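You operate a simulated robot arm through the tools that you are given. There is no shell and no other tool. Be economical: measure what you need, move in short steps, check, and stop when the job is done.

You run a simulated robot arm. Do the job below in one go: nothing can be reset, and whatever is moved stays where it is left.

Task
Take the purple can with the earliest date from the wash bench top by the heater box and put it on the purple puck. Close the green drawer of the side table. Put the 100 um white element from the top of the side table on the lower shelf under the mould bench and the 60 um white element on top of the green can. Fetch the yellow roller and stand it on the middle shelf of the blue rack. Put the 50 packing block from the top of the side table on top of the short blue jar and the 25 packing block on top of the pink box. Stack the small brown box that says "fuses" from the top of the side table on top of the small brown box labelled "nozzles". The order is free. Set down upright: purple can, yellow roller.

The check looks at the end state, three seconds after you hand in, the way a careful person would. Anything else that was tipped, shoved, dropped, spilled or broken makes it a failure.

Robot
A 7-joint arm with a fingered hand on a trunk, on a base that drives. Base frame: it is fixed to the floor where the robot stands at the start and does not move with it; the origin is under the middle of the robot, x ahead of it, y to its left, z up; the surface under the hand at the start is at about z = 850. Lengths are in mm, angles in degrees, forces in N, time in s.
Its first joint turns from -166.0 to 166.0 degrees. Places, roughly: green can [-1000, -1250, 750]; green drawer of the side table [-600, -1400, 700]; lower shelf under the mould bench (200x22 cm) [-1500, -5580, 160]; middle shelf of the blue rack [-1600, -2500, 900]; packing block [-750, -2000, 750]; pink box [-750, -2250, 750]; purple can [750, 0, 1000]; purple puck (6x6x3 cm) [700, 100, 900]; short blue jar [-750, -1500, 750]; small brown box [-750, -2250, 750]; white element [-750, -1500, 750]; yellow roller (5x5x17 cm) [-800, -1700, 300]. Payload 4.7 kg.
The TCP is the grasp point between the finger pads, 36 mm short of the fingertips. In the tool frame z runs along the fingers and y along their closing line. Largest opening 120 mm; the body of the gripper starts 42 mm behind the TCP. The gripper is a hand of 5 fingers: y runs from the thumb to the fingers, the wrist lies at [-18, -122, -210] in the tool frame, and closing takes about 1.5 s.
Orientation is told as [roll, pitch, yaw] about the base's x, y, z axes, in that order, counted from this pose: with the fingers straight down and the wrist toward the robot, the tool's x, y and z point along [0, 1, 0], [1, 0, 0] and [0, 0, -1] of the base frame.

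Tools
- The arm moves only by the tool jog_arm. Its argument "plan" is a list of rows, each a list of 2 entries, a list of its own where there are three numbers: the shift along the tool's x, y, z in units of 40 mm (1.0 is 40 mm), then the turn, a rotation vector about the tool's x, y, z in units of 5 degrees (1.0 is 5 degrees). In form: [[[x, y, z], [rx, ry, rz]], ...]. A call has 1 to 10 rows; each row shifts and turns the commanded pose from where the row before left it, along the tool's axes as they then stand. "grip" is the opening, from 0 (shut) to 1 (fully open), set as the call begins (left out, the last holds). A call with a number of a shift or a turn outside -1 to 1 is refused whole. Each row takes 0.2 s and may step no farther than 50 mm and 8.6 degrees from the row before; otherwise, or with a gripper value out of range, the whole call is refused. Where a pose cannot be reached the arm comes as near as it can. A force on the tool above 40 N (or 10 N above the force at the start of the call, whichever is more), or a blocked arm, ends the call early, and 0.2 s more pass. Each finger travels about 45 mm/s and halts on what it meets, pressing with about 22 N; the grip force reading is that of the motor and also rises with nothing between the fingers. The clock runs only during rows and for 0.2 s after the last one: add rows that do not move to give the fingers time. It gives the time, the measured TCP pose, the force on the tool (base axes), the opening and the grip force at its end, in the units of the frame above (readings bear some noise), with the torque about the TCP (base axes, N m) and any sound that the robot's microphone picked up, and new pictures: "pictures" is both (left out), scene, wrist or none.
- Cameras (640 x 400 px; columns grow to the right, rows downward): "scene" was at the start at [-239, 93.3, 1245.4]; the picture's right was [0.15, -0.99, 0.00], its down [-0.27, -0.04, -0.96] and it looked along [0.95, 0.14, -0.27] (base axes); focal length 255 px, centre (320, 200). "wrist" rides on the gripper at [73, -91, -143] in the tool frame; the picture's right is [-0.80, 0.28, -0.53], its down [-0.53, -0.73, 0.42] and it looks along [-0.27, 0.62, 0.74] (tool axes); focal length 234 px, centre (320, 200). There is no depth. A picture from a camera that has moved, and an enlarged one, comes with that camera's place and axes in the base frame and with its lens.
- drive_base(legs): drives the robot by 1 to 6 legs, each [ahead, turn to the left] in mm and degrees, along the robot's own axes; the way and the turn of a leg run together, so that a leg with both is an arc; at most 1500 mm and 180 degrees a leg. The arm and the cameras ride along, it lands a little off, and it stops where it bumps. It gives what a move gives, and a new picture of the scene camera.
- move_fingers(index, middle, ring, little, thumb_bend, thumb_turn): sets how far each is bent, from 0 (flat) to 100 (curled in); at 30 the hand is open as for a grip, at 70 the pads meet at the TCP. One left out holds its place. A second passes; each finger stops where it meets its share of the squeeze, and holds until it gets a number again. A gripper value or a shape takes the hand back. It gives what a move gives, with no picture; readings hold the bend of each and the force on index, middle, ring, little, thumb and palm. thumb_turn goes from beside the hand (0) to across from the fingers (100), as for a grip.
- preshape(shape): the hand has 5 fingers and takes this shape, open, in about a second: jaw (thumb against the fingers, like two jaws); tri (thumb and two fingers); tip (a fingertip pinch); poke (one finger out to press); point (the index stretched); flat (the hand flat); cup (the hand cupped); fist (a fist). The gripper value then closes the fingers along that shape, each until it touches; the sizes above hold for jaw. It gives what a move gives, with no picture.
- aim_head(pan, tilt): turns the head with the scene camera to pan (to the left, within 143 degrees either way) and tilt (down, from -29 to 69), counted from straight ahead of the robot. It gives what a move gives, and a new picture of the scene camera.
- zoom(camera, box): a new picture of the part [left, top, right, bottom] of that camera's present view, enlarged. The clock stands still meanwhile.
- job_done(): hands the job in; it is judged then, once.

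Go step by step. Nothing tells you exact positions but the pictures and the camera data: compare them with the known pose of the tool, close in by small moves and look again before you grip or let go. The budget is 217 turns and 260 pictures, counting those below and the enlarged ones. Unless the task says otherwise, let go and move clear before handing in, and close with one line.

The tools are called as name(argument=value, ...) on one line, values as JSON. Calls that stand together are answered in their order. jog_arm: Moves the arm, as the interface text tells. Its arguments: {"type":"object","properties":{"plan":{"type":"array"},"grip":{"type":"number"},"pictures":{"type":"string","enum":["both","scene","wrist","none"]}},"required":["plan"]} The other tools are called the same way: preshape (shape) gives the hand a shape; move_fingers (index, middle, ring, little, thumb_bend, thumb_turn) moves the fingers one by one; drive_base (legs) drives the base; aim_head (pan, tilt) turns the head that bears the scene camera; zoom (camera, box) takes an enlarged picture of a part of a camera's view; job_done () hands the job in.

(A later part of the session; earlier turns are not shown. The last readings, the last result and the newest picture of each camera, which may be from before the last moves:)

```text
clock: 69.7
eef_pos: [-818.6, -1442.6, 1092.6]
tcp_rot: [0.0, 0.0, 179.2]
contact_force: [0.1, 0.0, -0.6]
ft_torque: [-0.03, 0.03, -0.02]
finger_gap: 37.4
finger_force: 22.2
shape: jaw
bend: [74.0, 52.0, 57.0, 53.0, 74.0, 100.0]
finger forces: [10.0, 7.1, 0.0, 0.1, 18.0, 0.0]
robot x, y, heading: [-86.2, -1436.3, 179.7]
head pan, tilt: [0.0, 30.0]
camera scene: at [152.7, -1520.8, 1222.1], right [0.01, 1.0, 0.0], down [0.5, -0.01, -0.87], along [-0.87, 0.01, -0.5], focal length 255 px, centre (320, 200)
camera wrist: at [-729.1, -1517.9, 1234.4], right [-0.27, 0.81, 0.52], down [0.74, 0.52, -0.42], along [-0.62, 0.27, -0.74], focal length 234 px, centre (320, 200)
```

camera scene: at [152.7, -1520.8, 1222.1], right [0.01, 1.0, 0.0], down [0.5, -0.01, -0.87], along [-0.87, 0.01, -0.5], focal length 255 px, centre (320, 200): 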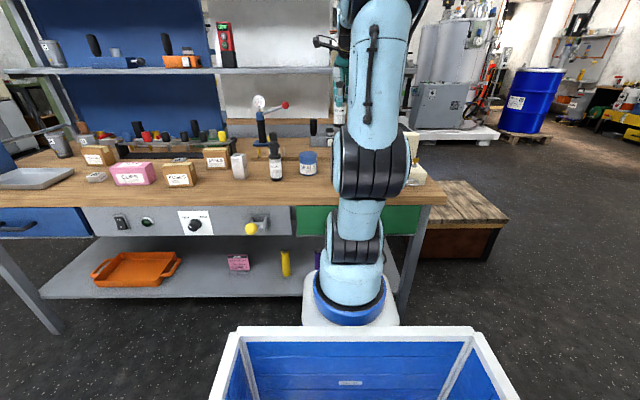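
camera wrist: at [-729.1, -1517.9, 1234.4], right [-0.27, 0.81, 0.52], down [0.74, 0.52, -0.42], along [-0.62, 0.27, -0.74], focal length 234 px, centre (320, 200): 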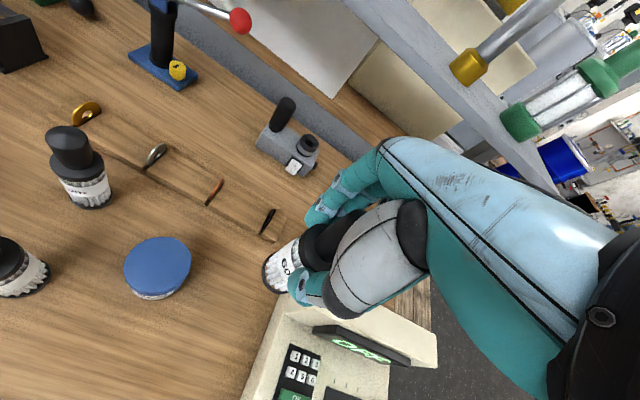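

I hold the 60 um element. From the earlier views, the green can stands near (-940, -1211) behind the console. I'll carry the element to the right, raised, until the wrist camera sees it.

jog_arm(plan=[[[0, -0.2, -0.7], [0, 0, 0]], [[-0.8, 0, 0], [0, 0, 0]], [[-1, 0, 0], [0, 0, 0]], [[-1, 0, 0], [0, 0, 0]], [[-1, 0, 0], [0, 0, 0]], [[-1, 0, 0], [0, 0, 0]], [[-1, 0, 0], [0, 0, 0]], [[-0.3, 0, 0], [0, 0, 0]], [[0, 0, 0], [0, 0, 0]]], pictures="both")

```text
clock: 71.7
eef_pos: [-810.4, -1197.7, 1118.8]
tcp_rot: [0.1, 0.1, 179.2]
contact_force: [0.4, -0.2, -1.2]
ft_torque: [0.02, -0.01, 0.0]
finger_gap: 37.2
finger_force: 22.0
shape: jaw
bend: [74.0, 52.0, 57.0, 53.0, 75.0, 100.0]
finger forces: [10.0, 7.3, 0.0, 0.1, 17.7, 0.0]
robot x, y, heading: [-83.7, -1440.1, 179.2]
head pan, tilt: [0.0, 30.0]
camera scene: at [152.8, -1520.7, 1222.1], right [0.01, 1.0, 0.0], down [0.5, -0.01, -0.87], along [-0.87, 0.01, -0.5], focal length 255 px, centre (320, 200)
camera wrist: at [-719.8, -1272.6, 1262.3], right [-0.27, 0.81, 0.52], down [0.74, 0.52, -0.42], along [-0.62, 0.27, -0.74], focal length 234 px, centre (320, 200)
```

scene: 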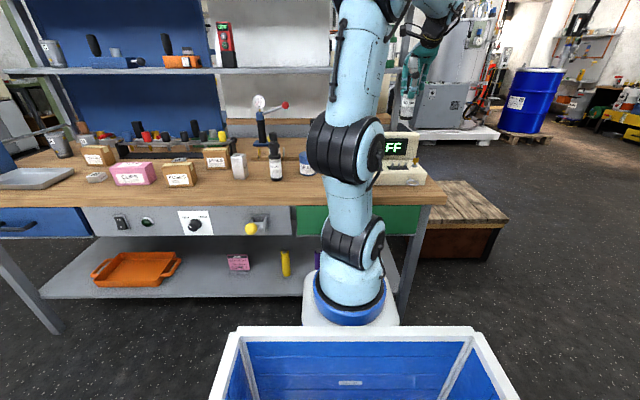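
wrist: 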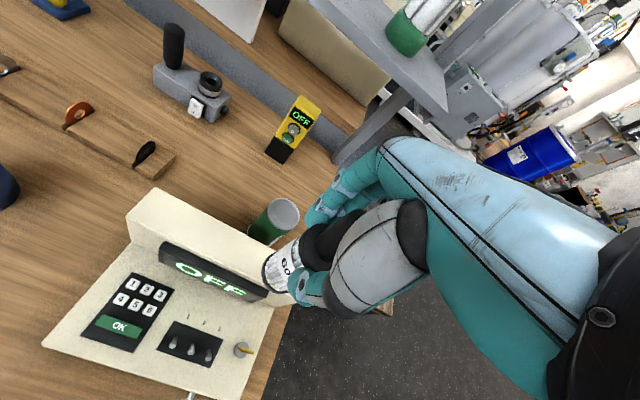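

The green can shows behind the console. I'll zoom to locate it.

zoom(camera="wrist", box=[220, 170, 340, 260])

zoom(camera="scene", box=[360, 20, 470, 190])

```text
4.44 times, centred on (280, 215) of wrist
camera zoom: at [-719.8, -1272.6, 1262.3], right [-0.27, 0.81, 0.52], down [0.74, 0.52, -0.42], along [-0.62, 0.27, -0.74], focal length 1041 px, centre (498, 133)
```

zoom: 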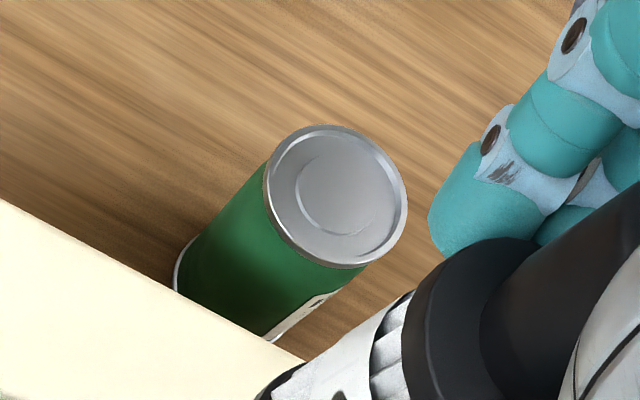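

```text
2.35 times, centred on (415, 105) of scene
camera zoom: at [152.8, -1520.7, 1222.1], right [0.01, 1.0, 0.0], down [0.5, -0.01, -0.87], along [-0.87, 0.01, -0.5], focal length 600 px, centre (96, 424)
```

zoom: 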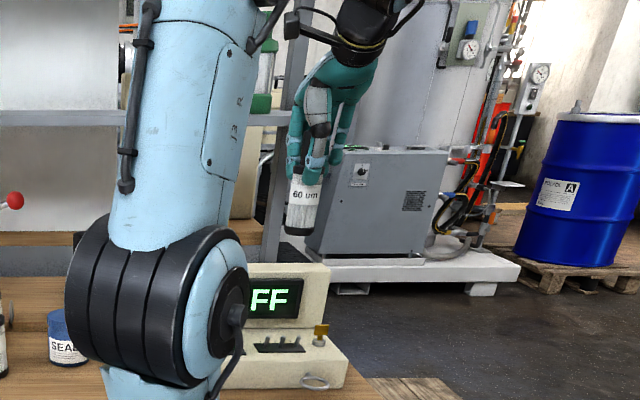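

The can top is at about (-944, -1199, 905). I'll move closer for a second look to triangulate.

jog_arm(plan=[[[0, 0.8, 0], [0, 0, 0]], [[0, 0.8, 0], [0, 0, 0]], [[-0.5, 0.4, 0], [0, 0, 0]], [[0, 0, 0], [0, 0, 0]]], pictures="wrist")

zoom(camera="wrist", box=[180, 170, 340, 310])

```text
clock: 72.7
eef_pos: [-887.5, -1178.0, 1122.2]
tcp_rot: [0.0, 0.0, 179.2]
contact_force: [0.1, 0.8, -1.6]
ft_torque: [0.0, 0.02, 0.01]
finger_gap: 37.4
finger_force: 21.7
shape: jaw
bend: [74.0, 52.0, 57.0, 53.0, 75.0, 100.0]
finger forces: [10.0, 7.4, 0.0, 0.0, 17.8, 0.0]
robot x, y, heading: [-83.3, -1435.6, 179.6]
head pan, tilt: [0.0, 30.0]
camera wrist: at [-797.9, -1252.3, 1263.2], right [-0.27, 0.81, 0.52], down [0.74, 0.52, -0.42], along [-0.62, 0.27, -0.74], focal length 234 px, centre (320, 200)
```

wrist: 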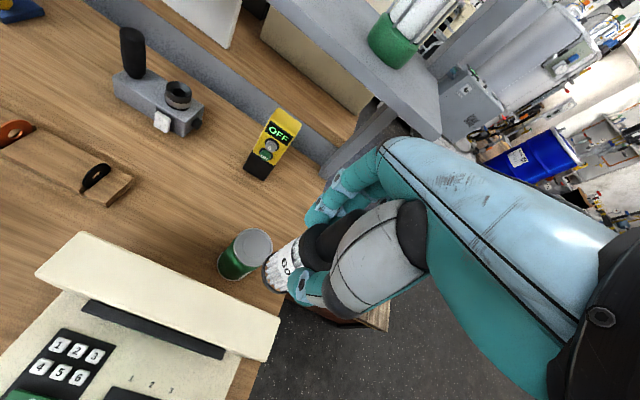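

```text
2.86 times, centred on (260, 240) of wrist
camera zoom: at [-797.9, -1252.3, 1263.2], right [-0.27, 0.81, 0.52], down [0.74, 0.52, -0.42], along [-0.62, 0.27, -0.74], focal length 669 px, centre (491, 86)
```

zoom: 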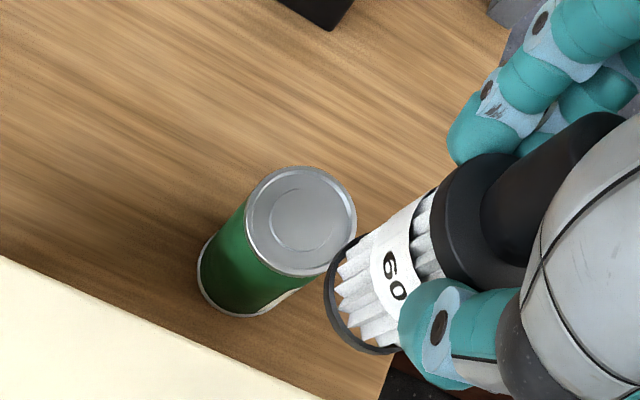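

The can top triangulates to (-936, -1202, 919). I'll move the element above it and lower to a hover.

jog_arm(plan=[[[0.36, 0.63, 0], [0, 0, 0]], [[0.36, 0.63, 0], [0, 0, 0]], [[0, 0, 0.8], [0, 0, 0]], [[0, 0, 0.8], [0, 0, 0]], [[0, 0, 0], [0, 0, 0]]], pictures="both")

zoom(camera="wrist", box=[180, 170, 340, 310])

zoom(camera="scene", box=[340, 60, 440, 190])

```text
clock: 73.9
eef_pos: [-939.0, -1205.2, 1055.6]
tcp_rot: [0.1, 0.0, 179.3]
contact_force: [0.3, -0.5, -1.2]
ft_torque: [-0.02, -0.04, 0.02]
finger_gap: 37.3
finger_force: 21.9
shape: jaw
bend: [74.0, 52.0, 57.0, 53.0, 75.0, 100.0]
finger forces: [10.0, 7.5, 0.0, 0.0, 17.8, 0.0]
robot x, y, heading: [-84.1, -1437.3, 179.6]
head pan, tilt: [0.0, 30.0]
camera scene: at [152.7, -1520.7, 1222.1], right [0.01, 1.0, 0.0], down [0.5, -0.01, -0.87], along [-0.87, 0.01, -0.5], focal length 255 px, centre (320, 200)
camera wrist: at [-849.1, -1280.5, 1197.2], right [-0.27, 0.81, 0.52], down [0.74, 0.52, -0.42], along [-0.62, 0.27, -0.74], focal length 234 px, centre (320, 200)
```

scene: 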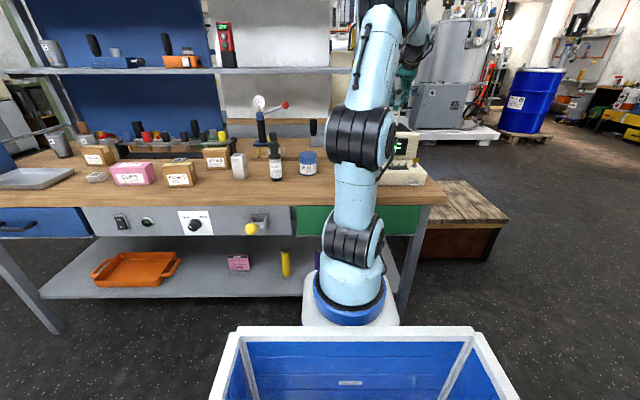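
wrist: 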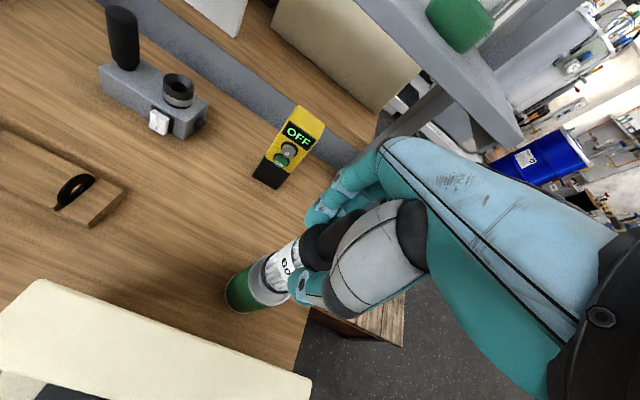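

```text
2.86 times, centred on (260, 240) of wrist
camera zoom: at [-849.1, -1280.5, 1197.2], right [-0.27, 0.81, 0.52], down [0.74, 0.52, -0.42], along [-0.62, 0.27, -0.74], focal length 669 px, centre (491, 86)
```

zoom: 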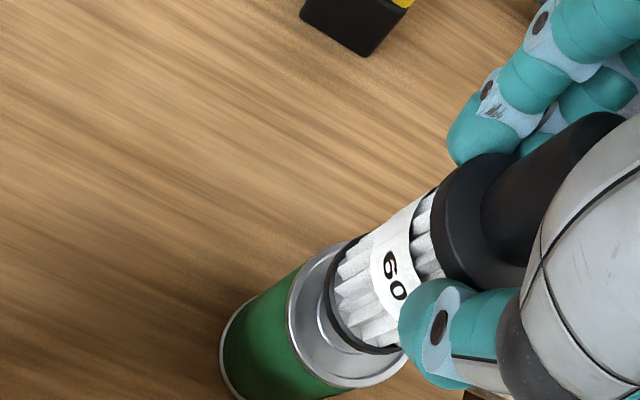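

```text
3.08 times, centred on (390, 125) of scene
camera zoom: at [152.7, -1520.7, 1222.1], right [0.01, 1.0, 0.0], down [0.5, -0.01, -0.87], along [-0.87, 0.01, -0.5], focal length 785 px, centre (105, 431)
```

zoom: 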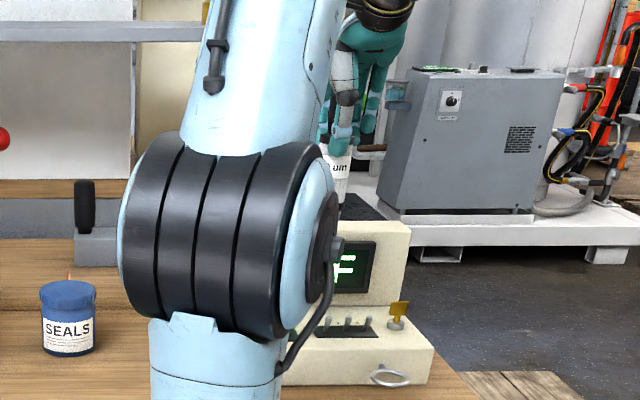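

In the projection, the element's bottom will land centred on the can. I'll lower gently until it touches.

jog_arm(plan=[[[0, 0, 0.3], [0, 0, 0]], [[0, 0, 0.1], [0, 0, 0]], [[0, 0, 0.05], [0, 0, 0]], [[0, 0, 0.05], [0, 0, 0]], [[0, 0, 0], [0, 0, 0]]], pictures="none")

zoom(camera="wrist", box=[200, 210, 340, 320])

```text
clock: 75.1
eef_pos: [-939.1, -1206.2, 1037.2]
tcp_rot: [0.1, 0.0, 179.2]
contact_force: [0.7, 0.0, -0.5]
ft_torque: [0.0, 0.01, -0.03]
finger_gap: 37.4
finger_force: 22.0
shape: jaw
bend: [74.0, 52.0, 57.0, 53.0, 75.0, 100.0]
finger forces: [10.1, 7.5, 0.0, 0.0, 17.8, 0.0]
robot x, y, heading: [-86.6, -1441.6, 179.4]
head pan, tilt: [0.0, 30.0]
```

```text
3.64 times, centred on (270, 265) of wrist
camera zoom: at [-848.8, -1280.3, 1178.7], right [-0.27, 0.81, 0.52], down [0.74, 0.52, -0.42], along [-0.62, 0.27, -0.74], focal length 852 px, centre (502, -36)
```

zoom: 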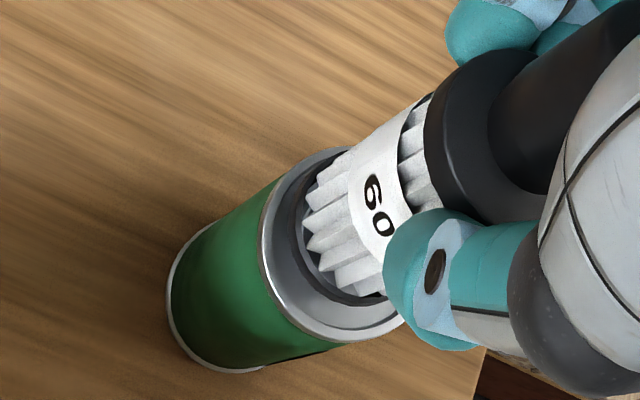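

It's nicely concentric and has no contact yet. I'll continue in 2 mm steps.

jog_arm(plan=[[[0, 0, 0.05], [0, 0, 0]], [[0, 0, 0.05], [0, 0, 0]], [[0, 0, 0.05], [0, 0, 0]], [[0, 0, 0], [0, 0, 0]]], pictures="none")

zoom(camera="wrist", box=[200, 210, 340, 320])

```text
clock: 76.1
eef_pos: [-938.8, -1204.8, 1031.2]
tcp_rot: [0.0, -0.1, 179.2]
contact_force: [1.4, -0.4, 8.1]
ft_torque: [0.0, 0.06, -0.03]
finger_gap: 37.6
finger_force: 22.0
shape: jaw
bend: [74.0, 52.0, 57.0, 53.0, 75.0, 100.0]
finger forces: [10.4, 7.8, 0.1, 0.1, 19.7, 0.0]
robot x, y, heading: [-86.6, -1436.1, 179.6]
head pan, tilt: [0.0, 30.0]
```

```text
3.64 times, centred on (270, 265) of wrist
camera zoom: at [-848.3, -1280.2, 1173.8], right [-0.27, 0.81, 0.53], down [0.74, 0.52, -0.43], along [-0.62, 0.28, -0.74], focal length 852 px, centre (502, -36)
```

zoom: 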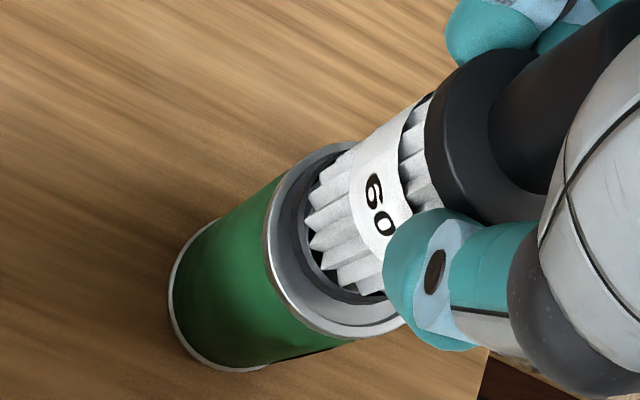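

Contact made. I'll release and rise straight up.

jog_arm(plan=[[[0, 0, 0], [0, 0, 0]], [[0, 0, 0], [0, 0, 0]], [[0, 0, 0], [0, 0, 0]], [[0, 0, 0], [0, 0, 0]], [[0, 0, 0], [0, 0, 0]]], grip=0.7, pictures="wrist")

jog_arm(plan=[[[0, 0, -0.3], [0, 0, 0]], [[0, 0, -0.7], [0, 0, 0]], [[0, 0, -1], [0, 0, 0]], [[0, 0, -1], [0, 0, 0]], [[0, -1, 0], [0, 0, 0]], [[0, -1, 0], [0, 0, 0]], [[0, -1, 0], [0, 0, 0]]], pictures="wrist")

```text
clock: 77.3
eef_pos: [-938.0, -1205.2, 1031.2]
tcp_rot: [0.0, 0.0, 179.3]
contact_force: [-0.7, 0.2, 0.7]
ft_torque: [0.02, 0.02, 0.02]
finger_gap: 83.2
finger_force: 0.1
shape: jaw
bend: [27.0, 38.0, 35.0, 35.0, 60.0, 99.0]
finger forces: [0.1, 0.0, 0.0, 0.0, 0.0, 0.0]
robot x, y, heading: [-84.1, -1436.5, 179.5]
head pan, tilt: [0.0, 30.0]
camera wrist: at [-848.7, -1280.0, 1172.7], right [-0.27, 0.81, 0.52], down [0.74, 0.52, -0.42], along [-0.62, 0.27, -0.74], focal length 234 px, centre (320, 200)
```

wrist: 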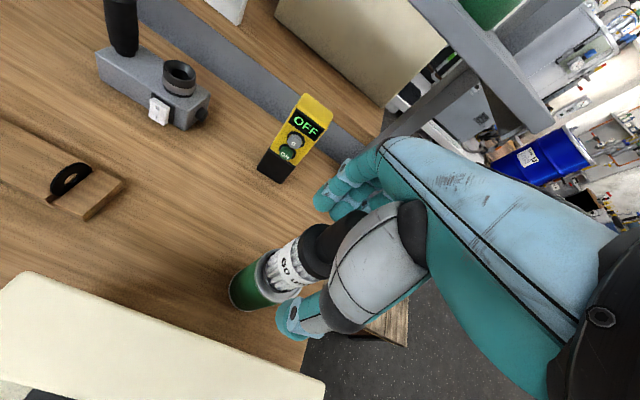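

```text
clock: 78.9
eef_pos: [-818.2, -1208.9, 1151.4]
tcp_rot: [0.1, 0.1, 179.2]
contact_force: [-0.3, -0.2, -0.6]
ft_torque: [-0.01, -0.02, 0.04]
finger_gap: 83.7
finger_force: 0.0
shape: jaw
bend: [27.0, 37.0, 35.0, 35.0, 60.0, 99.0]
finger forces: [0.1, 0.0, 0.1, 0.1, 0.0, 0.1]
robot x, y, heading: [-83.4, -1437.7, 179.4]
head pan, tilt: [0.0, 30.0]
camera wrist: at [-728.1, -1282.5, 1293.3], right [-0.27, 0.81, 0.52], down [0.74, 0.52, -0.42], along [-0.62, 0.27, -0.74], focal length 234 px, centre (320, 200)
```

wrist: 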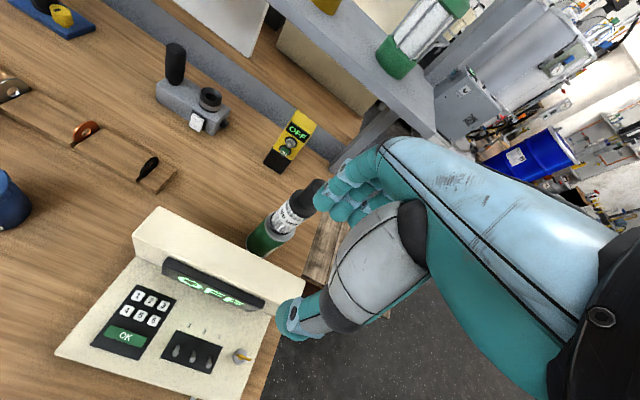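

The 60 um element stands on the green can. Next I'll draw the arm in and drive about 510 mm left along the table, to a station that reaches all the boxes and blocks.

jog_arm(plan=[[[0.4, -1, 0], [0, 0, 0]], [[0.7, -1, 0], [0, 0, 0]], [[0.7, -1, 0], [0, 0, 0]], [[0.7, -1, 0], [0, 0, 0]], [[0.7, -1, 0], [0, 0, 0]], [[0.7, -1, 0], [0, 0, 0]], [[0.7, -0.9, 0], [0, 0, 0]]], grip=1, pictures="none")

drive_base(legs=[[0, 90], [510, 0], [0, -90]])

```text
clock: 80.5
eef_pos: [-544.5, -1396.4, 1149.8]
tcp_rot: [0.1, 0.2, 179.2]
contact_force: [-0.9, 0.0, -0.4]
ft_torque: [-0.05, -0.06, 0.03]
finger_gap: 119.7
finger_force: 0.0
shape: jaw
bend: [30.0, 30.0, 30.0, 30.0, 30.0, 98.0]
finger forces: [0.1, 0.0, 0.0, 0.1, 0.0, 0.0]
robot x, y, heading: [-85.8, -1437.2, 179.3]
head pan, tilt: [0.0, 30.0]
```

```text
clock: 91.1
eef_pos: [-557.5, -1902.3, 1150.6]
tcp_rot: [0.0, 0.0, 178.7]
contact_force: [-0.2, 0.1, -0.8]
ft_torque: [0.0, -0.01, 0.02]
finger_gap: 119.6
finger_force: 0.1
shape: jaw
bend: [30.0, 30.0, 30.0, 30.0, 30.0, 98.0]
finger forces: [0.1, 0.0, 0.1, 0.0, 0.1, 0.0]
robot x, y, heading: [-97.4, -1944.8, 179.1]
head pan, tilt: [0.0, 30.0]
camera scene: at [138.7, -2032.6, 1222.1], right [0.02, 1.0, 0.0], down [0.5, -0.01, -0.87], along [-0.87, 0.02, -0.5], focal length 255 px, centre (320, 200)
```

scene: 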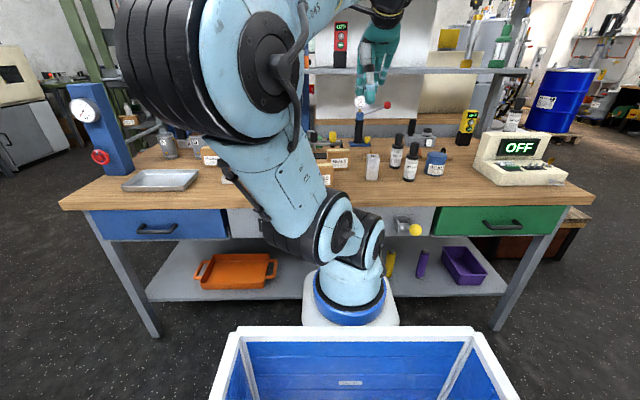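

From here I can check the two remaining element labels.

zoom(camera="scene", box=[380, 125, 460, 190])

jog_arm(plan=[[[0.8, 0.3, 0], [0, 0, 0]], [[0.8, 0.3, 0], [0, 0, 0]], [[0.8, 0.3, 0], [0, 0, 0]], [[0, 0, 0], [0, 0, 0]]], pictures="both")

```text
6.15 times, centred on (420, 158) of scene
camera zoom: at [138.7, -2032.6, 1222.1], right [0.02, 1.0, 0.0], down [0.5, -0.01, -0.87], along [-0.87, 0.02, -0.5], focal length 1569 px, centre (-295, 462)
```

zoom: 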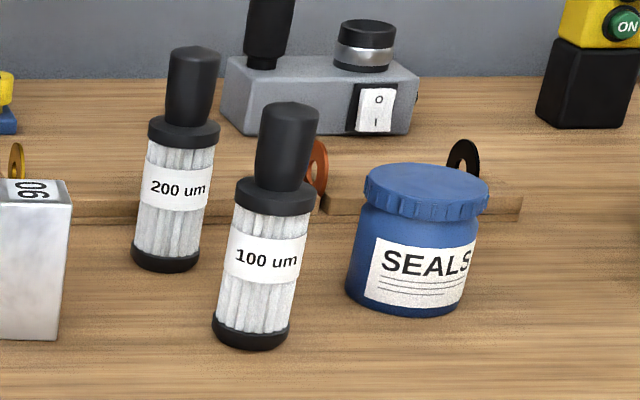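

```text
clock: 92.1
eef_pos: [-595.7, -1997.2, 1150.9]
tcp_rot: [0.0, 0.0, 178.7]
contact_force: [0.4, -0.3, 0.5]
ft_torque: [-0.02, -0.02, -0.05]
finger_gap: 119.8
finger_force: 0.1
shape: jaw
bend: [30.0, 30.0, 30.0, 30.0, 30.0, 98.0]
finger forces: [0.0, 0.1, 0.0, 0.0, 0.1, 0.0]
robot x, y, heading: [-97.6, -1946.3, 178.9]
head pan, tilt: [0.0, 30.0]
camera scene: at [138.7, -2032.6, 1222.1], right [0.02, 1.0, 0.0], down [0.5, -0.01, -0.87], along [-0.87, 0.02, -0.5], focal length 255 px, centre (320, 200)
camera wrist: at [-505.7, -2073.2, 1292.3], right [-0.26, 0.81, 0.53], down [0.74, 0.51, -0.42], along [-0.61, 0.28, -0.74], focal length 234 px, centre (320, 200)
```

scene: 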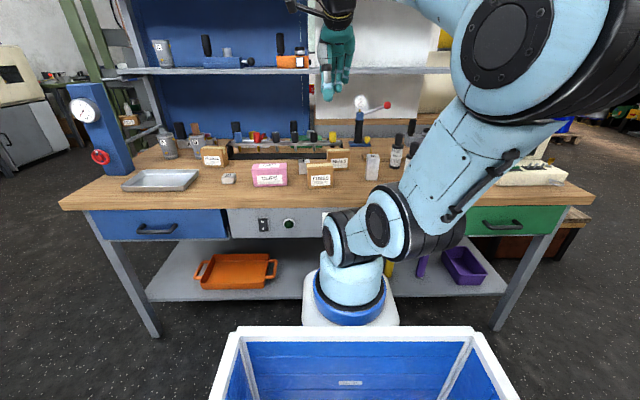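
wrist: 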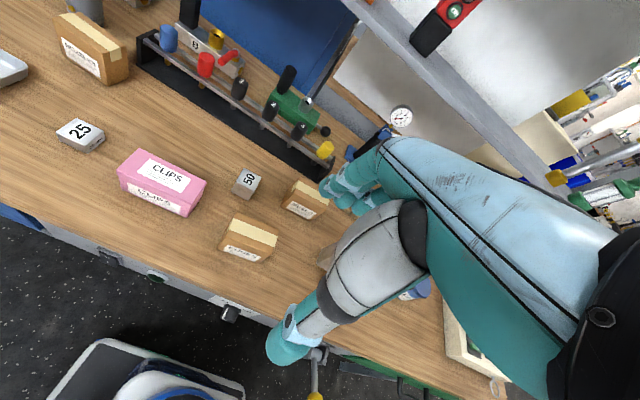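

The labels are confirmed: 100 um in front, 200 um behind. The boxes are now in the wrist view, so I'll zoom to locate them.

zoom(camera="wrist", box=[40, 100, 340, 280])

zoom(camera="scene", box=[190, 130, 390, 210])

```text
2.13 times, centred on (190, 190) of wrist
camera zoom: at [-505.7, -2073.2, 1292.3], right [-0.26, 0.81, 0.53], down [0.74, 0.51, -0.42], along [-0.61, 0.28, -0.74], focal length 500 px, centre (597, 221)
```

zoom: 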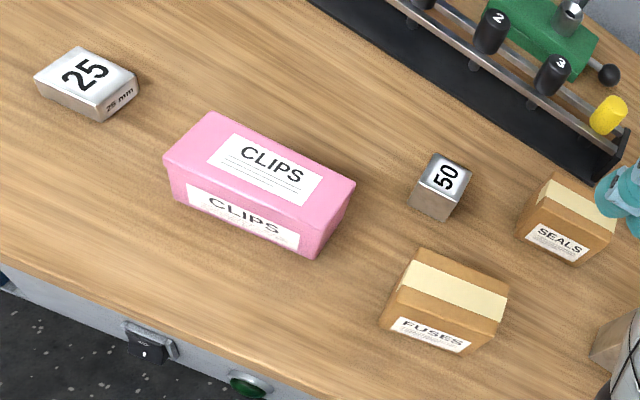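

```text
3.20 times, centred on (290, 170) of scene
camera zoom: at [138.7, -2032.6, 1222.1], right [0.02, 1.0, 0.0], down [0.5, -0.01, -0.87], along [-0.87, 0.02, -0.5], focal length 816 px, centre (416, 296)
```

zoom: 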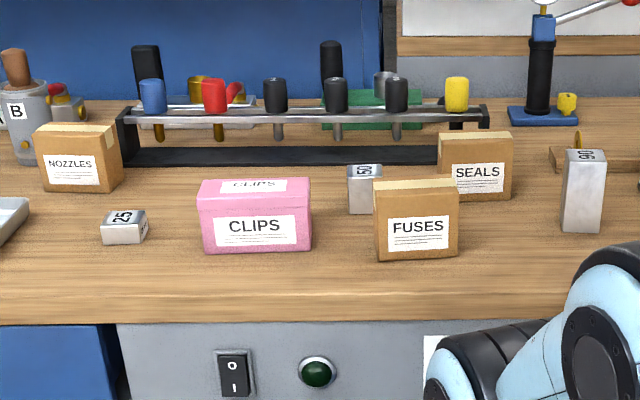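

FUSES is centred at about (-695, -2019), around 42 deep and 86 tall; NOZZLES is near (-898, -2464). I'll move above FUSES for a closer look.

jog_arm(plan=[[[0.2, 0.8, 0], [0, 0, 0]], [[0.2, 0.8, 0.2], [0, 0, 0]], [[0.15, 0.8, 0.5], [0, 0, 0]], [[0, 0, 1], [0, 0, 0]], [[0, 0, 1], [0, 0, 0]], [[0, 0, 0], [0, 0, 0]]], pictures="wrist")

zoom(camera="wrist", box=[180, 180, 360, 320])

```text
clock: 93.5
eef_pos: [-691.8, -2016.8, 1043.4]
tcp_rot: [0.0, 0.0, 178.6]
contact_force: [-0.3, 0.4, 0.6]
ft_torque: [0.03, -0.03, 0.02]
finger_gap: 119.9
finger_force: 0.0
shape: jaw
bend: [30.0, 30.0, 30.0, 30.0, 30.0, 98.0]
finger forces: [0.0, 0.0, 0.0, 0.1, 0.0, 0.0]
robot x, y, heading: [-95.9, -1947.9, 179.1]
head pan, tilt: [0.0, 30.0]
camera wrist: at [-602.3, -2092.3, 1185.3], right [-0.26, 0.81, 0.52], down [0.75, 0.51, -0.42], along [-0.61, 0.28, -0.74], focal length 234 px, centre (320, 200)
```

wrist: 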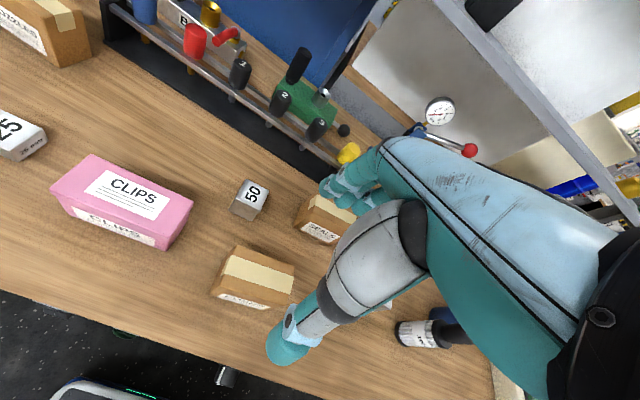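

```text
2.86 times, centred on (270, 250) of wrist
camera zoom: at [-602.3, -2092.3, 1185.3], right [-0.26, 0.81, 0.52], down [0.75, 0.51, -0.42], along [-0.61, 0.28, -0.74], focal length 669 px, centre (463, 57)
```

zoom: 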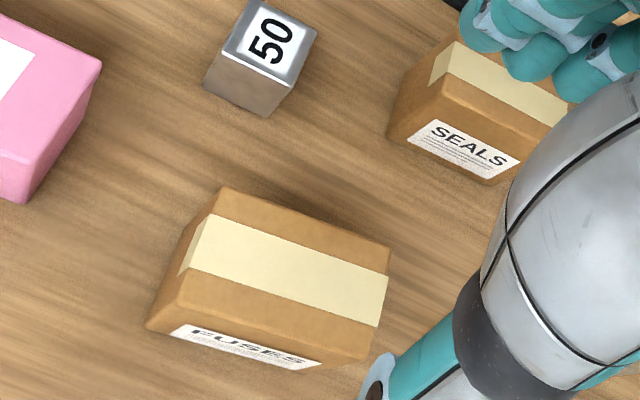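

The box's top centre is (-694, -2020), turned about 7.5°. I'll align the hand's yaw and descend partly.

jog_arm(plan=[[[0.1, 0.06, 0], [0, 0, -0.9]], [[0, 0, 0.5], [0, 0, -0.88]], [[0, 0, 1], [0, 0, 0]], [[0, 0, 1], [0, 0, 0]], [[0, 0, 0.6], [0, 0, 0]], [[0, 0, 0], [0, 0, 0]]], grip=0.8, pictures="wrist")

zoom(camera="wrist", box=[200, 140, 440, 340])

```text
clock: 94.9
eef_pos: [-692.9, -2020.6, 918.6]
tcp_rot: [-0.1, 0.0, -172.4]
contact_force: [0.1, -0.5, -0.2]
ft_torque: [0.01, 0.01, -0.01]
finger_gap: 96.0
finger_force: 0.0
shape: jaw
bend: [26.0, 34.0, 32.0, 33.0, 52.0, 99.0]
finger forces: [0.0, 0.0, 0.0, 0.0, 0.0, 0.1]
robot x, y, heading: [-97.3, -1952.0, 178.6]
head pan, tilt: [0.0, 30.0]
camera wrist: at [-594.4, -2081.2, 1060.4], right [-0.38, 0.76, 0.52], down [0.66, 0.62, -0.42], along [-0.65, 0.18, -0.74], focal length 234 px, centre (320, 200)
```

wrist: 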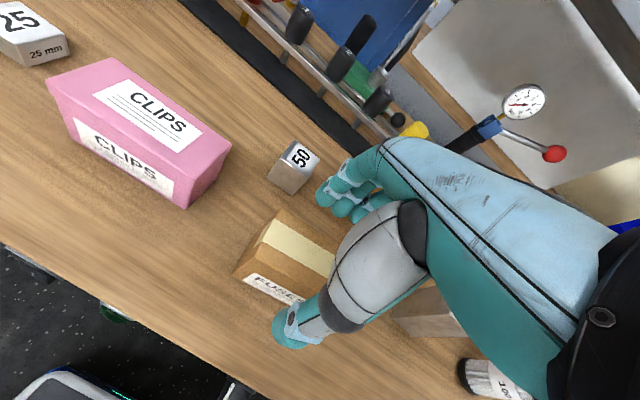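

```text
2.00 times, centred on (320, 240) of wrist
camera zoom: at [-594.4, -2081.2, 1060.4], right [-0.38, 0.76, 0.52], down [0.66, 0.62, -0.42], along [-0.65, 0.18, -0.74], focal length 468 px, centre (320, 120)
```

zoom: 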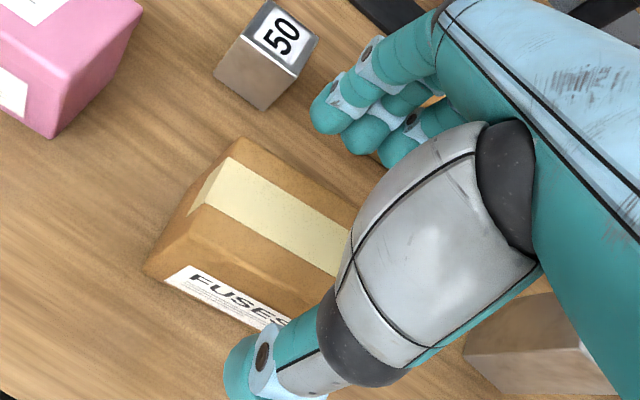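

Aligned. I'll descend to TCP z ≈ 860 and grip.

jog_arm(plan=[[[0, 0, 0.7], [0, 0, 0]], [[0, 0, 0.75], [0, 0, 0]], [[0, 0, 0], [0, 0, 0]]], pictures="wrist")

jog_arm(plan=[[[0, 0, 0], [0, 0, 0]], [[0, 0, 0], [0, 0, 0]], [[0, 0, 0], [0, 0, 0]], [[0, 0, 0], [0, 0, 0]], [[0, 0, 0], [0, 0, 0]], [[0, 0, 0], [0, 0, 0]]], grip=0.15, pictures="wrist")

```text
clock: 95.7
eef_pos: [-693.6, -2020.8, 860.1]
tcp_rot: [0.0, 0.0, -172.5]
contact_force: [0.7, -0.1, 0.0]
ft_torque: [0.03, 0.0, 0.01]
finger_gap: 96.4
finger_force: 0.0
shape: jaw
bend: [26.0, 34.0, 32.0, 33.0, 52.0, 99.0]
finger forces: [0.0, 0.1, 0.1, 0.0, 0.0, 0.0]
robot x, y, heading: [-103.5, -1948.0, 178.7]
head pan, tilt: [0.0, 30.0]
camera wrist: at [-594.4, -2081.7, 1001.5], right [-0.38, 0.76, 0.52], down [0.66, 0.62, -0.42], along [-0.65, 0.18, -0.74], focal length 234 px, centre (320, 200)
```

wrist: 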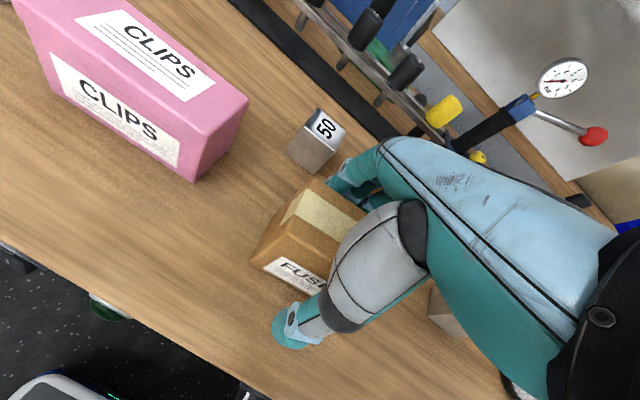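

```text
clock: 97.1
eef_pos: [-694.6, -2021.5, 859.7]
tcp_rot: [0.0, 0.0, -172.5]
contact_force: [-0.2, 1.0, -0.3]
ft_torque: [-0.02, 0.02, 0.06]
finger_gap: 49.5
finger_force: 22.0
shape: jaw
bend: [74.0, 48.0, 47.0, 46.0, 73.0, 100.0]
finger forces: [10.5, 5.7, 2.5, 1.2, 19.9, 0.0]
robot x, y, heading: [-97.4, -1949.4, 179.2]
head pan, tilt: [0.0, 30.0]
camera wrist: at [-594.4, -2081.6, 1001.6], right [-0.38, 0.76, 0.52], down [0.66, 0.62, -0.42], along [-0.65, 0.18, -0.74], focal length 234 px, centre (320, 200)
```

wrist: 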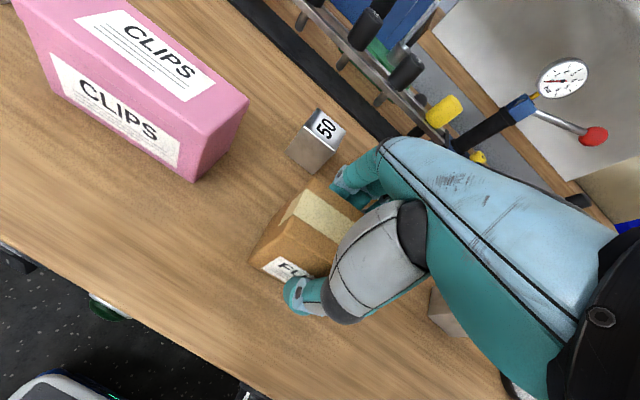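

It has gripped. I'll lift 190 mm, then carry it toward the NOZZLES box.

jog_arm(plan=[[[0, 0, -0.4], [0, 0, 0]], [[0, 0, -0.9], [0, 0, 0]], [[0, 0, -1], [0, 0, 0]], [[0, 0, -1], [0, 0, 0]], [[0, 0, -1], [0, 0, 0]], [[0, 0, -0.4], [0, 0, 0]], [[0, 0, 0], [0, 0, 0]]], pictures="none")

jog_arm(plan=[[[0.85, 0.4, 0], [0, 0, 0]], [[0.85, 0.4, 0], [0, 0, 0]], [[0.85, 0.4, 0], [0, 0, 0]], [[0.85, 0.4, 0], [0, 0, 0]], [[0.85, 0.4, 0], [0, 0, 0]], [[0.85, 0.4, 0], [0, 0, 0]], [[0.85, 0.4, 0], [0, 0, 0]], [[0.85, 0.4, 0], [0, 0, 0]], [[0.85, 0.4, 0], [0, 0, 0]], [[0, 0, 0], [0, 0, 0]]], pictures="both")

```text
clock: 98.7
eef_pos: [-695.3, -2022.2, 1047.6]
tcp_rot: [0.0, 0.0, -172.5]
contact_force: [0.4, -0.2, -3.0]
ft_torque: [0.01, 0.01, 0.01]
finger_gap: 49.8
finger_force: 22.0
shape: jaw
bend: [74.0, 49.0, 47.0, 47.0, 73.0, 100.0]
finger forces: [10.7, 5.4, 2.4, 1.3, 19.9, 0.1]
robot x, y, heading: [-99.7, -1947.7, 179.1]
head pan, tilt: [0.0, 30.0]
```

```text
clock: 100.9
eef_pos: [-798.1, -2344.9, 1048.2]
tcp_rot: [0.0, 0.0, -172.4]
contact_force: [-1.0, 0.0, -2.2]
ft_torque: [0.01, 0.0, -0.02]
finger_gap: 49.5
finger_force: 22.1
shape: jaw
bend: [74.0, 49.0, 47.0, 47.0, 73.0, 100.0]
finger forces: [10.9, 5.4, 2.5, 1.1, 19.9, 0.0]
robot x, y, heading: [-100.5, -1949.2, 179.1]
head pan, tilt: [0.0, 30.0]
camera scene: at [138.6, -2032.7, 1222.1], right [0.02, 1.0, 0.0], down [0.5, -0.01, -0.87], along [-0.87, 0.02, -0.5], focal length 255 px, centre (320, 200)
camera wrist: at [-698.7, -2405.5, 1190.3], right [-0.38, 0.76, 0.52], down [0.66, 0.62, -0.42], along [-0.65, 0.18, -0.74], focal length 234 px, centre (320, 200)
```

scene: 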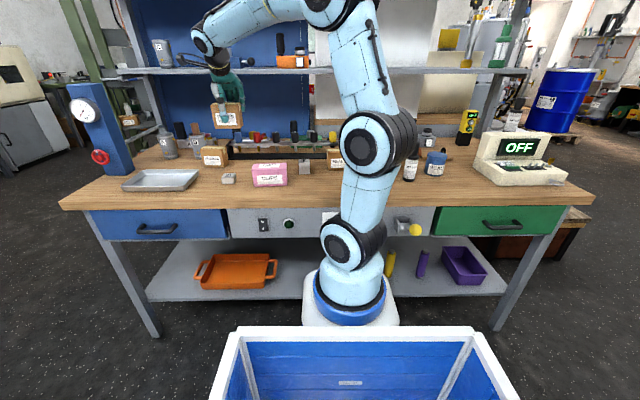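
wrist: 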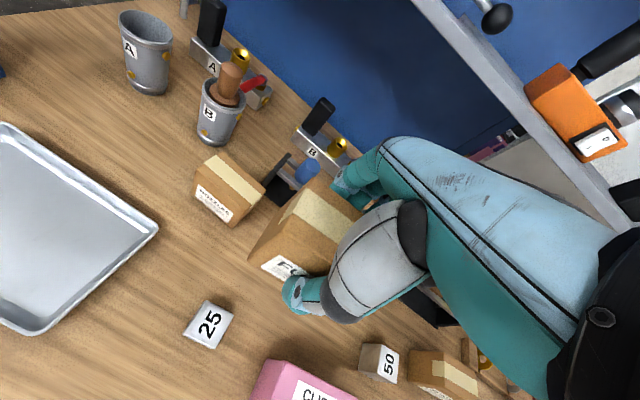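

The NOZZLES box is visible. I'll zoom to measure it.

zoom(camera="wrist", box=[160, 120, 320, 250])

zoom(camera="scene", box=[170, 60, 290, 190])

```text
3.08 times, centred on (240, 185) of wrist
camera zoom: at [-698.7, -2405.5, 1190.3], right [-0.38, 0.76, 0.52], down [0.66, 0.62, -0.42], along [-0.65, 0.18, -0.74], focal length 720 px, centre (566, 246)
```

zoom: 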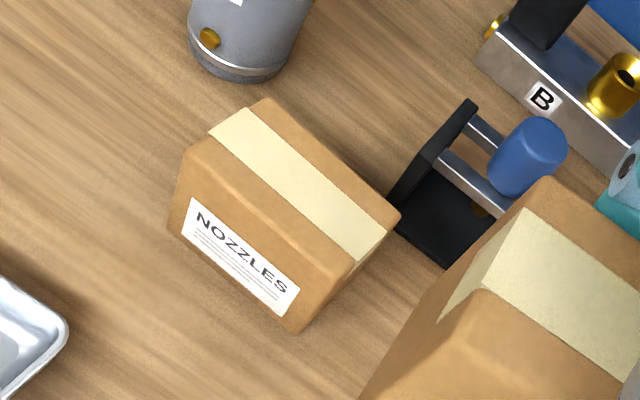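

```text
3.08 times, centred on (230, 125) of scene
camera zoom: at [138.6, -2032.7, 1222.1], right [0.02, 1.0, 0.0], down [0.5, -0.01, -0.87], along [-0.87, 0.02, -0.5], focal length 785 px, centre (597, 431)
```

zoom: 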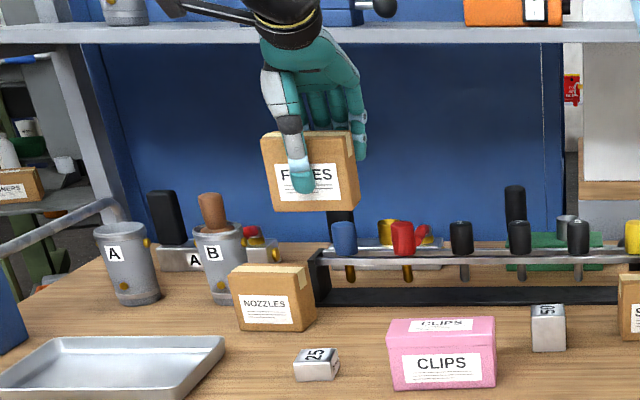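

The NOZZLES top centre is (-894, -2458), with its long axis about 10.6° different from my current yaw. I'll rotate and move over it.

jog_arm(plan=[[[0, 0, 0], [0, 0, 0.7]], [[0, 0, 0], [0, 0, 0.7]], [[0, 0, 0], [0, 0, 0.7]], [[0.74, 0.56, 0], [0, 0, 0]], [[0.74, 0.56, 0], [0, 0, 0]], [[0.74, 0.56, 0], [0, 0, 0]], [[0.73, 0.56, 0], [0, 0, 0]], [[0, 0, 0.6], [0, 0, 0]], [[0, 0, 0.6], [0, 0, 0]], [[0, 0, 0], [0, 0, 0]]], pictures="both")

zoom(camera="wrist", box=[160, 130, 400, 350])

zoom(camera="scene", box=[170, 60, 290, 190])

```text
clock: 103.1
eef_pos: [-894.4, -2459.4, 1000.0]
tcp_rot: [0.0, 0.0, 177.1]
contact_force: [-0.5, -0.5, -1.9]
ft_torque: [0.0, 0.03, 0.0]
finger_gap: 49.5
finger_force: 21.8
shape: jaw
bend: [74.0, 49.0, 48.0, 47.0, 73.0, 100.0]
finger forces: [10.9, 5.5, 2.4, 1.0, 20.0, 0.0]
robot x, y, heading: [-98.1, -1942.8, 179.1]
head pan, tilt: [0.0, 30.0]
camera scene: at [138.6, -2032.8, 1222.1], right [0.02, 1.0, 0.0], down [0.5, -0.01, -0.87], along [-0.87, 0.02, -0.5], focal length 255 px, centre (320, 200)
camera wrist: at [-807.1, -2536.7, 1142.0], right [-0.24, 0.82, 0.53], down [0.76, 0.49, -0.42], along [-0.61, 0.3, -0.74], focal length 234 px, centre (320, 200)
```

scene: 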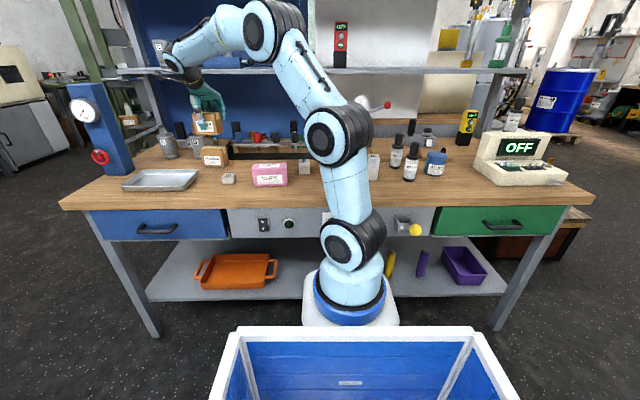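
wrist: 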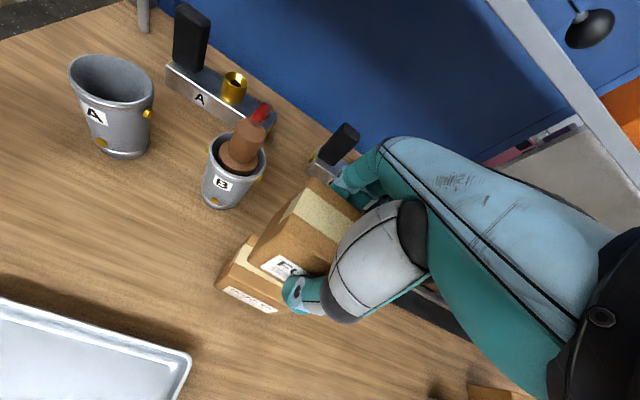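

```text
1.82 times, centred on (280, 240) of wrist
camera zoom: at [-807.1, -2536.7, 1142.0], right [-0.24, 0.82, 0.53], down [0.76, 0.49, -0.42], along [-0.61, 0.3, -0.74], focal length 426 px, centre (393, 127)
```

zoom: 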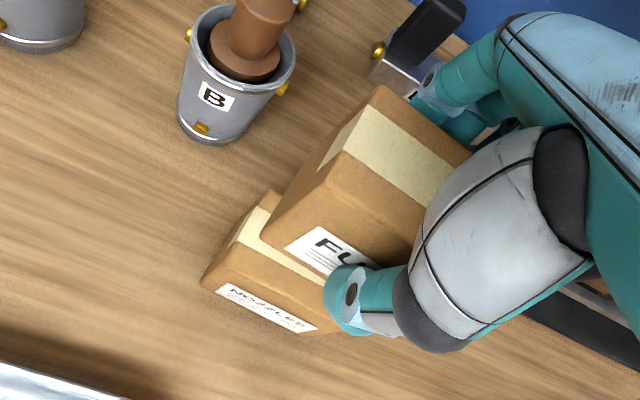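

```text
3.08 times, centred on (230, 125) of scene
camera zoom: at [138.6, -2032.8, 1222.1], right [0.02, 1.0, 0.0], down [0.5, -0.01, -0.87], along [-0.87, 0.02, -0.5], focal length 785 px, centre (597, 431)
```

zoom: 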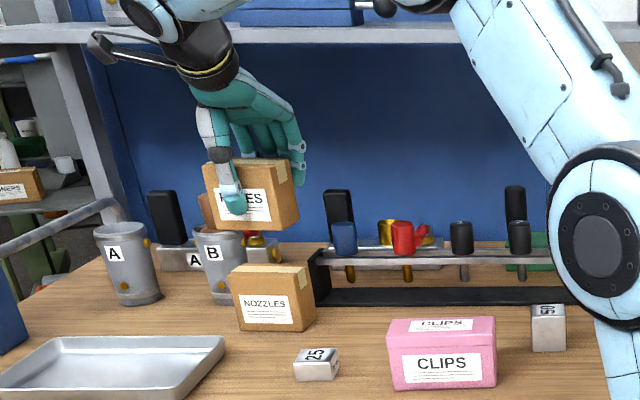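

The held box sits directly above NOZZLES. I'll lower it gently.

jog_arm(plan=[[[0, 0, 0.6], [0, 0, 0]], [[0, 0, 0.4], [0, 0, 0]], [[0, 0, 0.1], [0, 0, 0]], [[0, 0, 0.06], [0, 0, 0]], [[0, 0, 0], [0, 0, 0]]], pictures="none")

zoom(camera="wrist", box=[160, 130, 400, 350])

zoom(camera="scene", box=[190, 100, 250, 180])

```text
clock: 104.3
eef_pos: [-893.8, -2457.9, 953.4]
tcp_rot: [-0.1, 0.1, 177.0]
contact_force: [-0.5, 0.3, -2.0]
ft_torque: [0.0, -0.02, 0.01]
finger_gap: 49.4
finger_force: 22.0
shape: jaw
bend: [74.0, 49.0, 48.0, 47.0, 73.0, 100.0]
finger forces: [10.9, 5.4, 2.6, 1.0, 19.9, 0.0]
robot x, y, heading: [-97.8, -1949.0, 178.9]
head pan, tilt: [0.0, 30.0]
```

```text
1.82 times, centred on (280, 240) of wrist
camera zoom: at [-805.9, -2535.7, 1096.2], right [-0.24, 0.82, 0.53], down [0.76, 0.49, -0.42], along [-0.61, 0.3, -0.74], focal length 426 px, centre (393, 127)
```

zoom: 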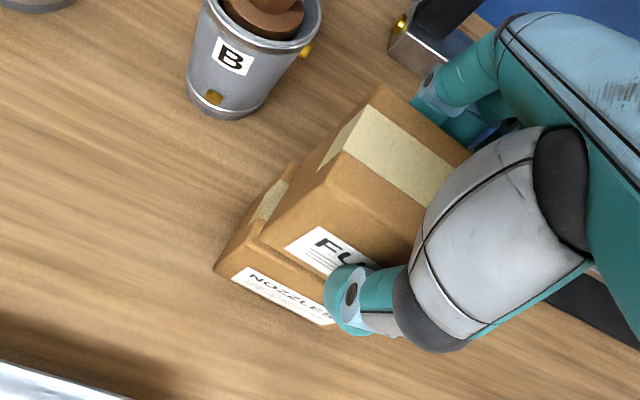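

```text
5.00 times, centred on (220, 140) of scene
camera zoom: at [138.6, -2032.8, 1222.1], right [0.02, 1.0, 0.0], down [0.5, -0.01, -0.87], along [-0.87, 0.02, -0.5], focal length 1275 px, centre (820, 500)
```

zoom: 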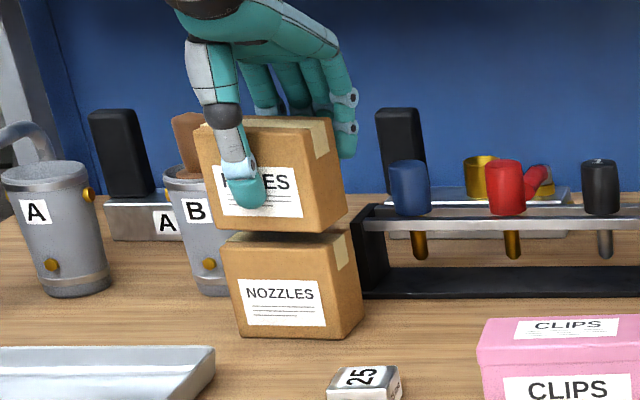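

Well aligned, with a gap of about 10 mm left. I'll lower on to contact.

jog_arm(plan=[[[-0.05, 0, 0.07], [0, 0, 0]], [[0, 0, 0.06], [0, 0, 0]], [[0, 0, 0.05], [0, 0, 0]], [[0, 0, 0], [0, 0, 0]]], pictures="none")

zoom(camera="scene", box=[190, 100, 250, 180])

```text
clock: 105.3
eef_pos: [-892.1, -2455.8, 945.1]
tcp_rot: [0.0, 0.0, 177.1]
contact_force: [-0.5, -0.1, -2.6]
ft_torque: [0.03, -0.01, 0.01]
finger_gap: 49.3
finger_force: 21.4
shape: jaw
bend: [74.0, 49.0, 48.0, 47.0, 73.0, 100.0]
finger forces: [11.0, 5.4, 2.6, 1.0, 19.8, 0.0]
robot x, y, heading: [-102.5, -1946.6, 179.1]
head pan, tilt: [0.0, 30.0]
```

```text
5.00 times, centred on (220, 140) of scene
camera zoom: at [138.6, -2032.8, 1222.1], right [0.02, 1.0, 0.0], down [0.5, -0.01, -0.87], along [-0.87, 0.02, -0.5], focal length 1275 px, centre (820, 500)
```

zoom: 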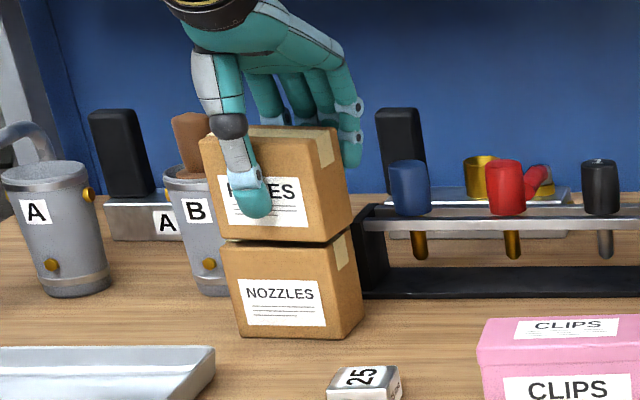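

Nearly touching. A few more millimetres.

jog_arm(plan=[[[0, 0, 0.05], [0, 0, 0]], [[0, 0, 0.04], [0, 0, 0]], [[0, 0, 0], [0, 0, 0]]], pictures="none")

```text
clock: 106.1
eef_pos: [-893.8, -2453.8, 943.1]
tcp_rot: [0.0, 0.0, 177.1]
contact_force: [0.3, 0.6, -3.3]
ft_torque: [-0.01, 0.04, 0.01]
finger_gap: 49.3
finger_force: 22.2
shape: jaw
bend: [74.0, 49.0, 48.0, 47.0, 73.0, 100.0]
finger forces: [10.9, 5.4, 2.5, 1.1, 20.0, 0.0]
robot x, y, heading: [-99.3, -1946.7, 178.8]
head pan, tilt: [0.0, 30.0]
```

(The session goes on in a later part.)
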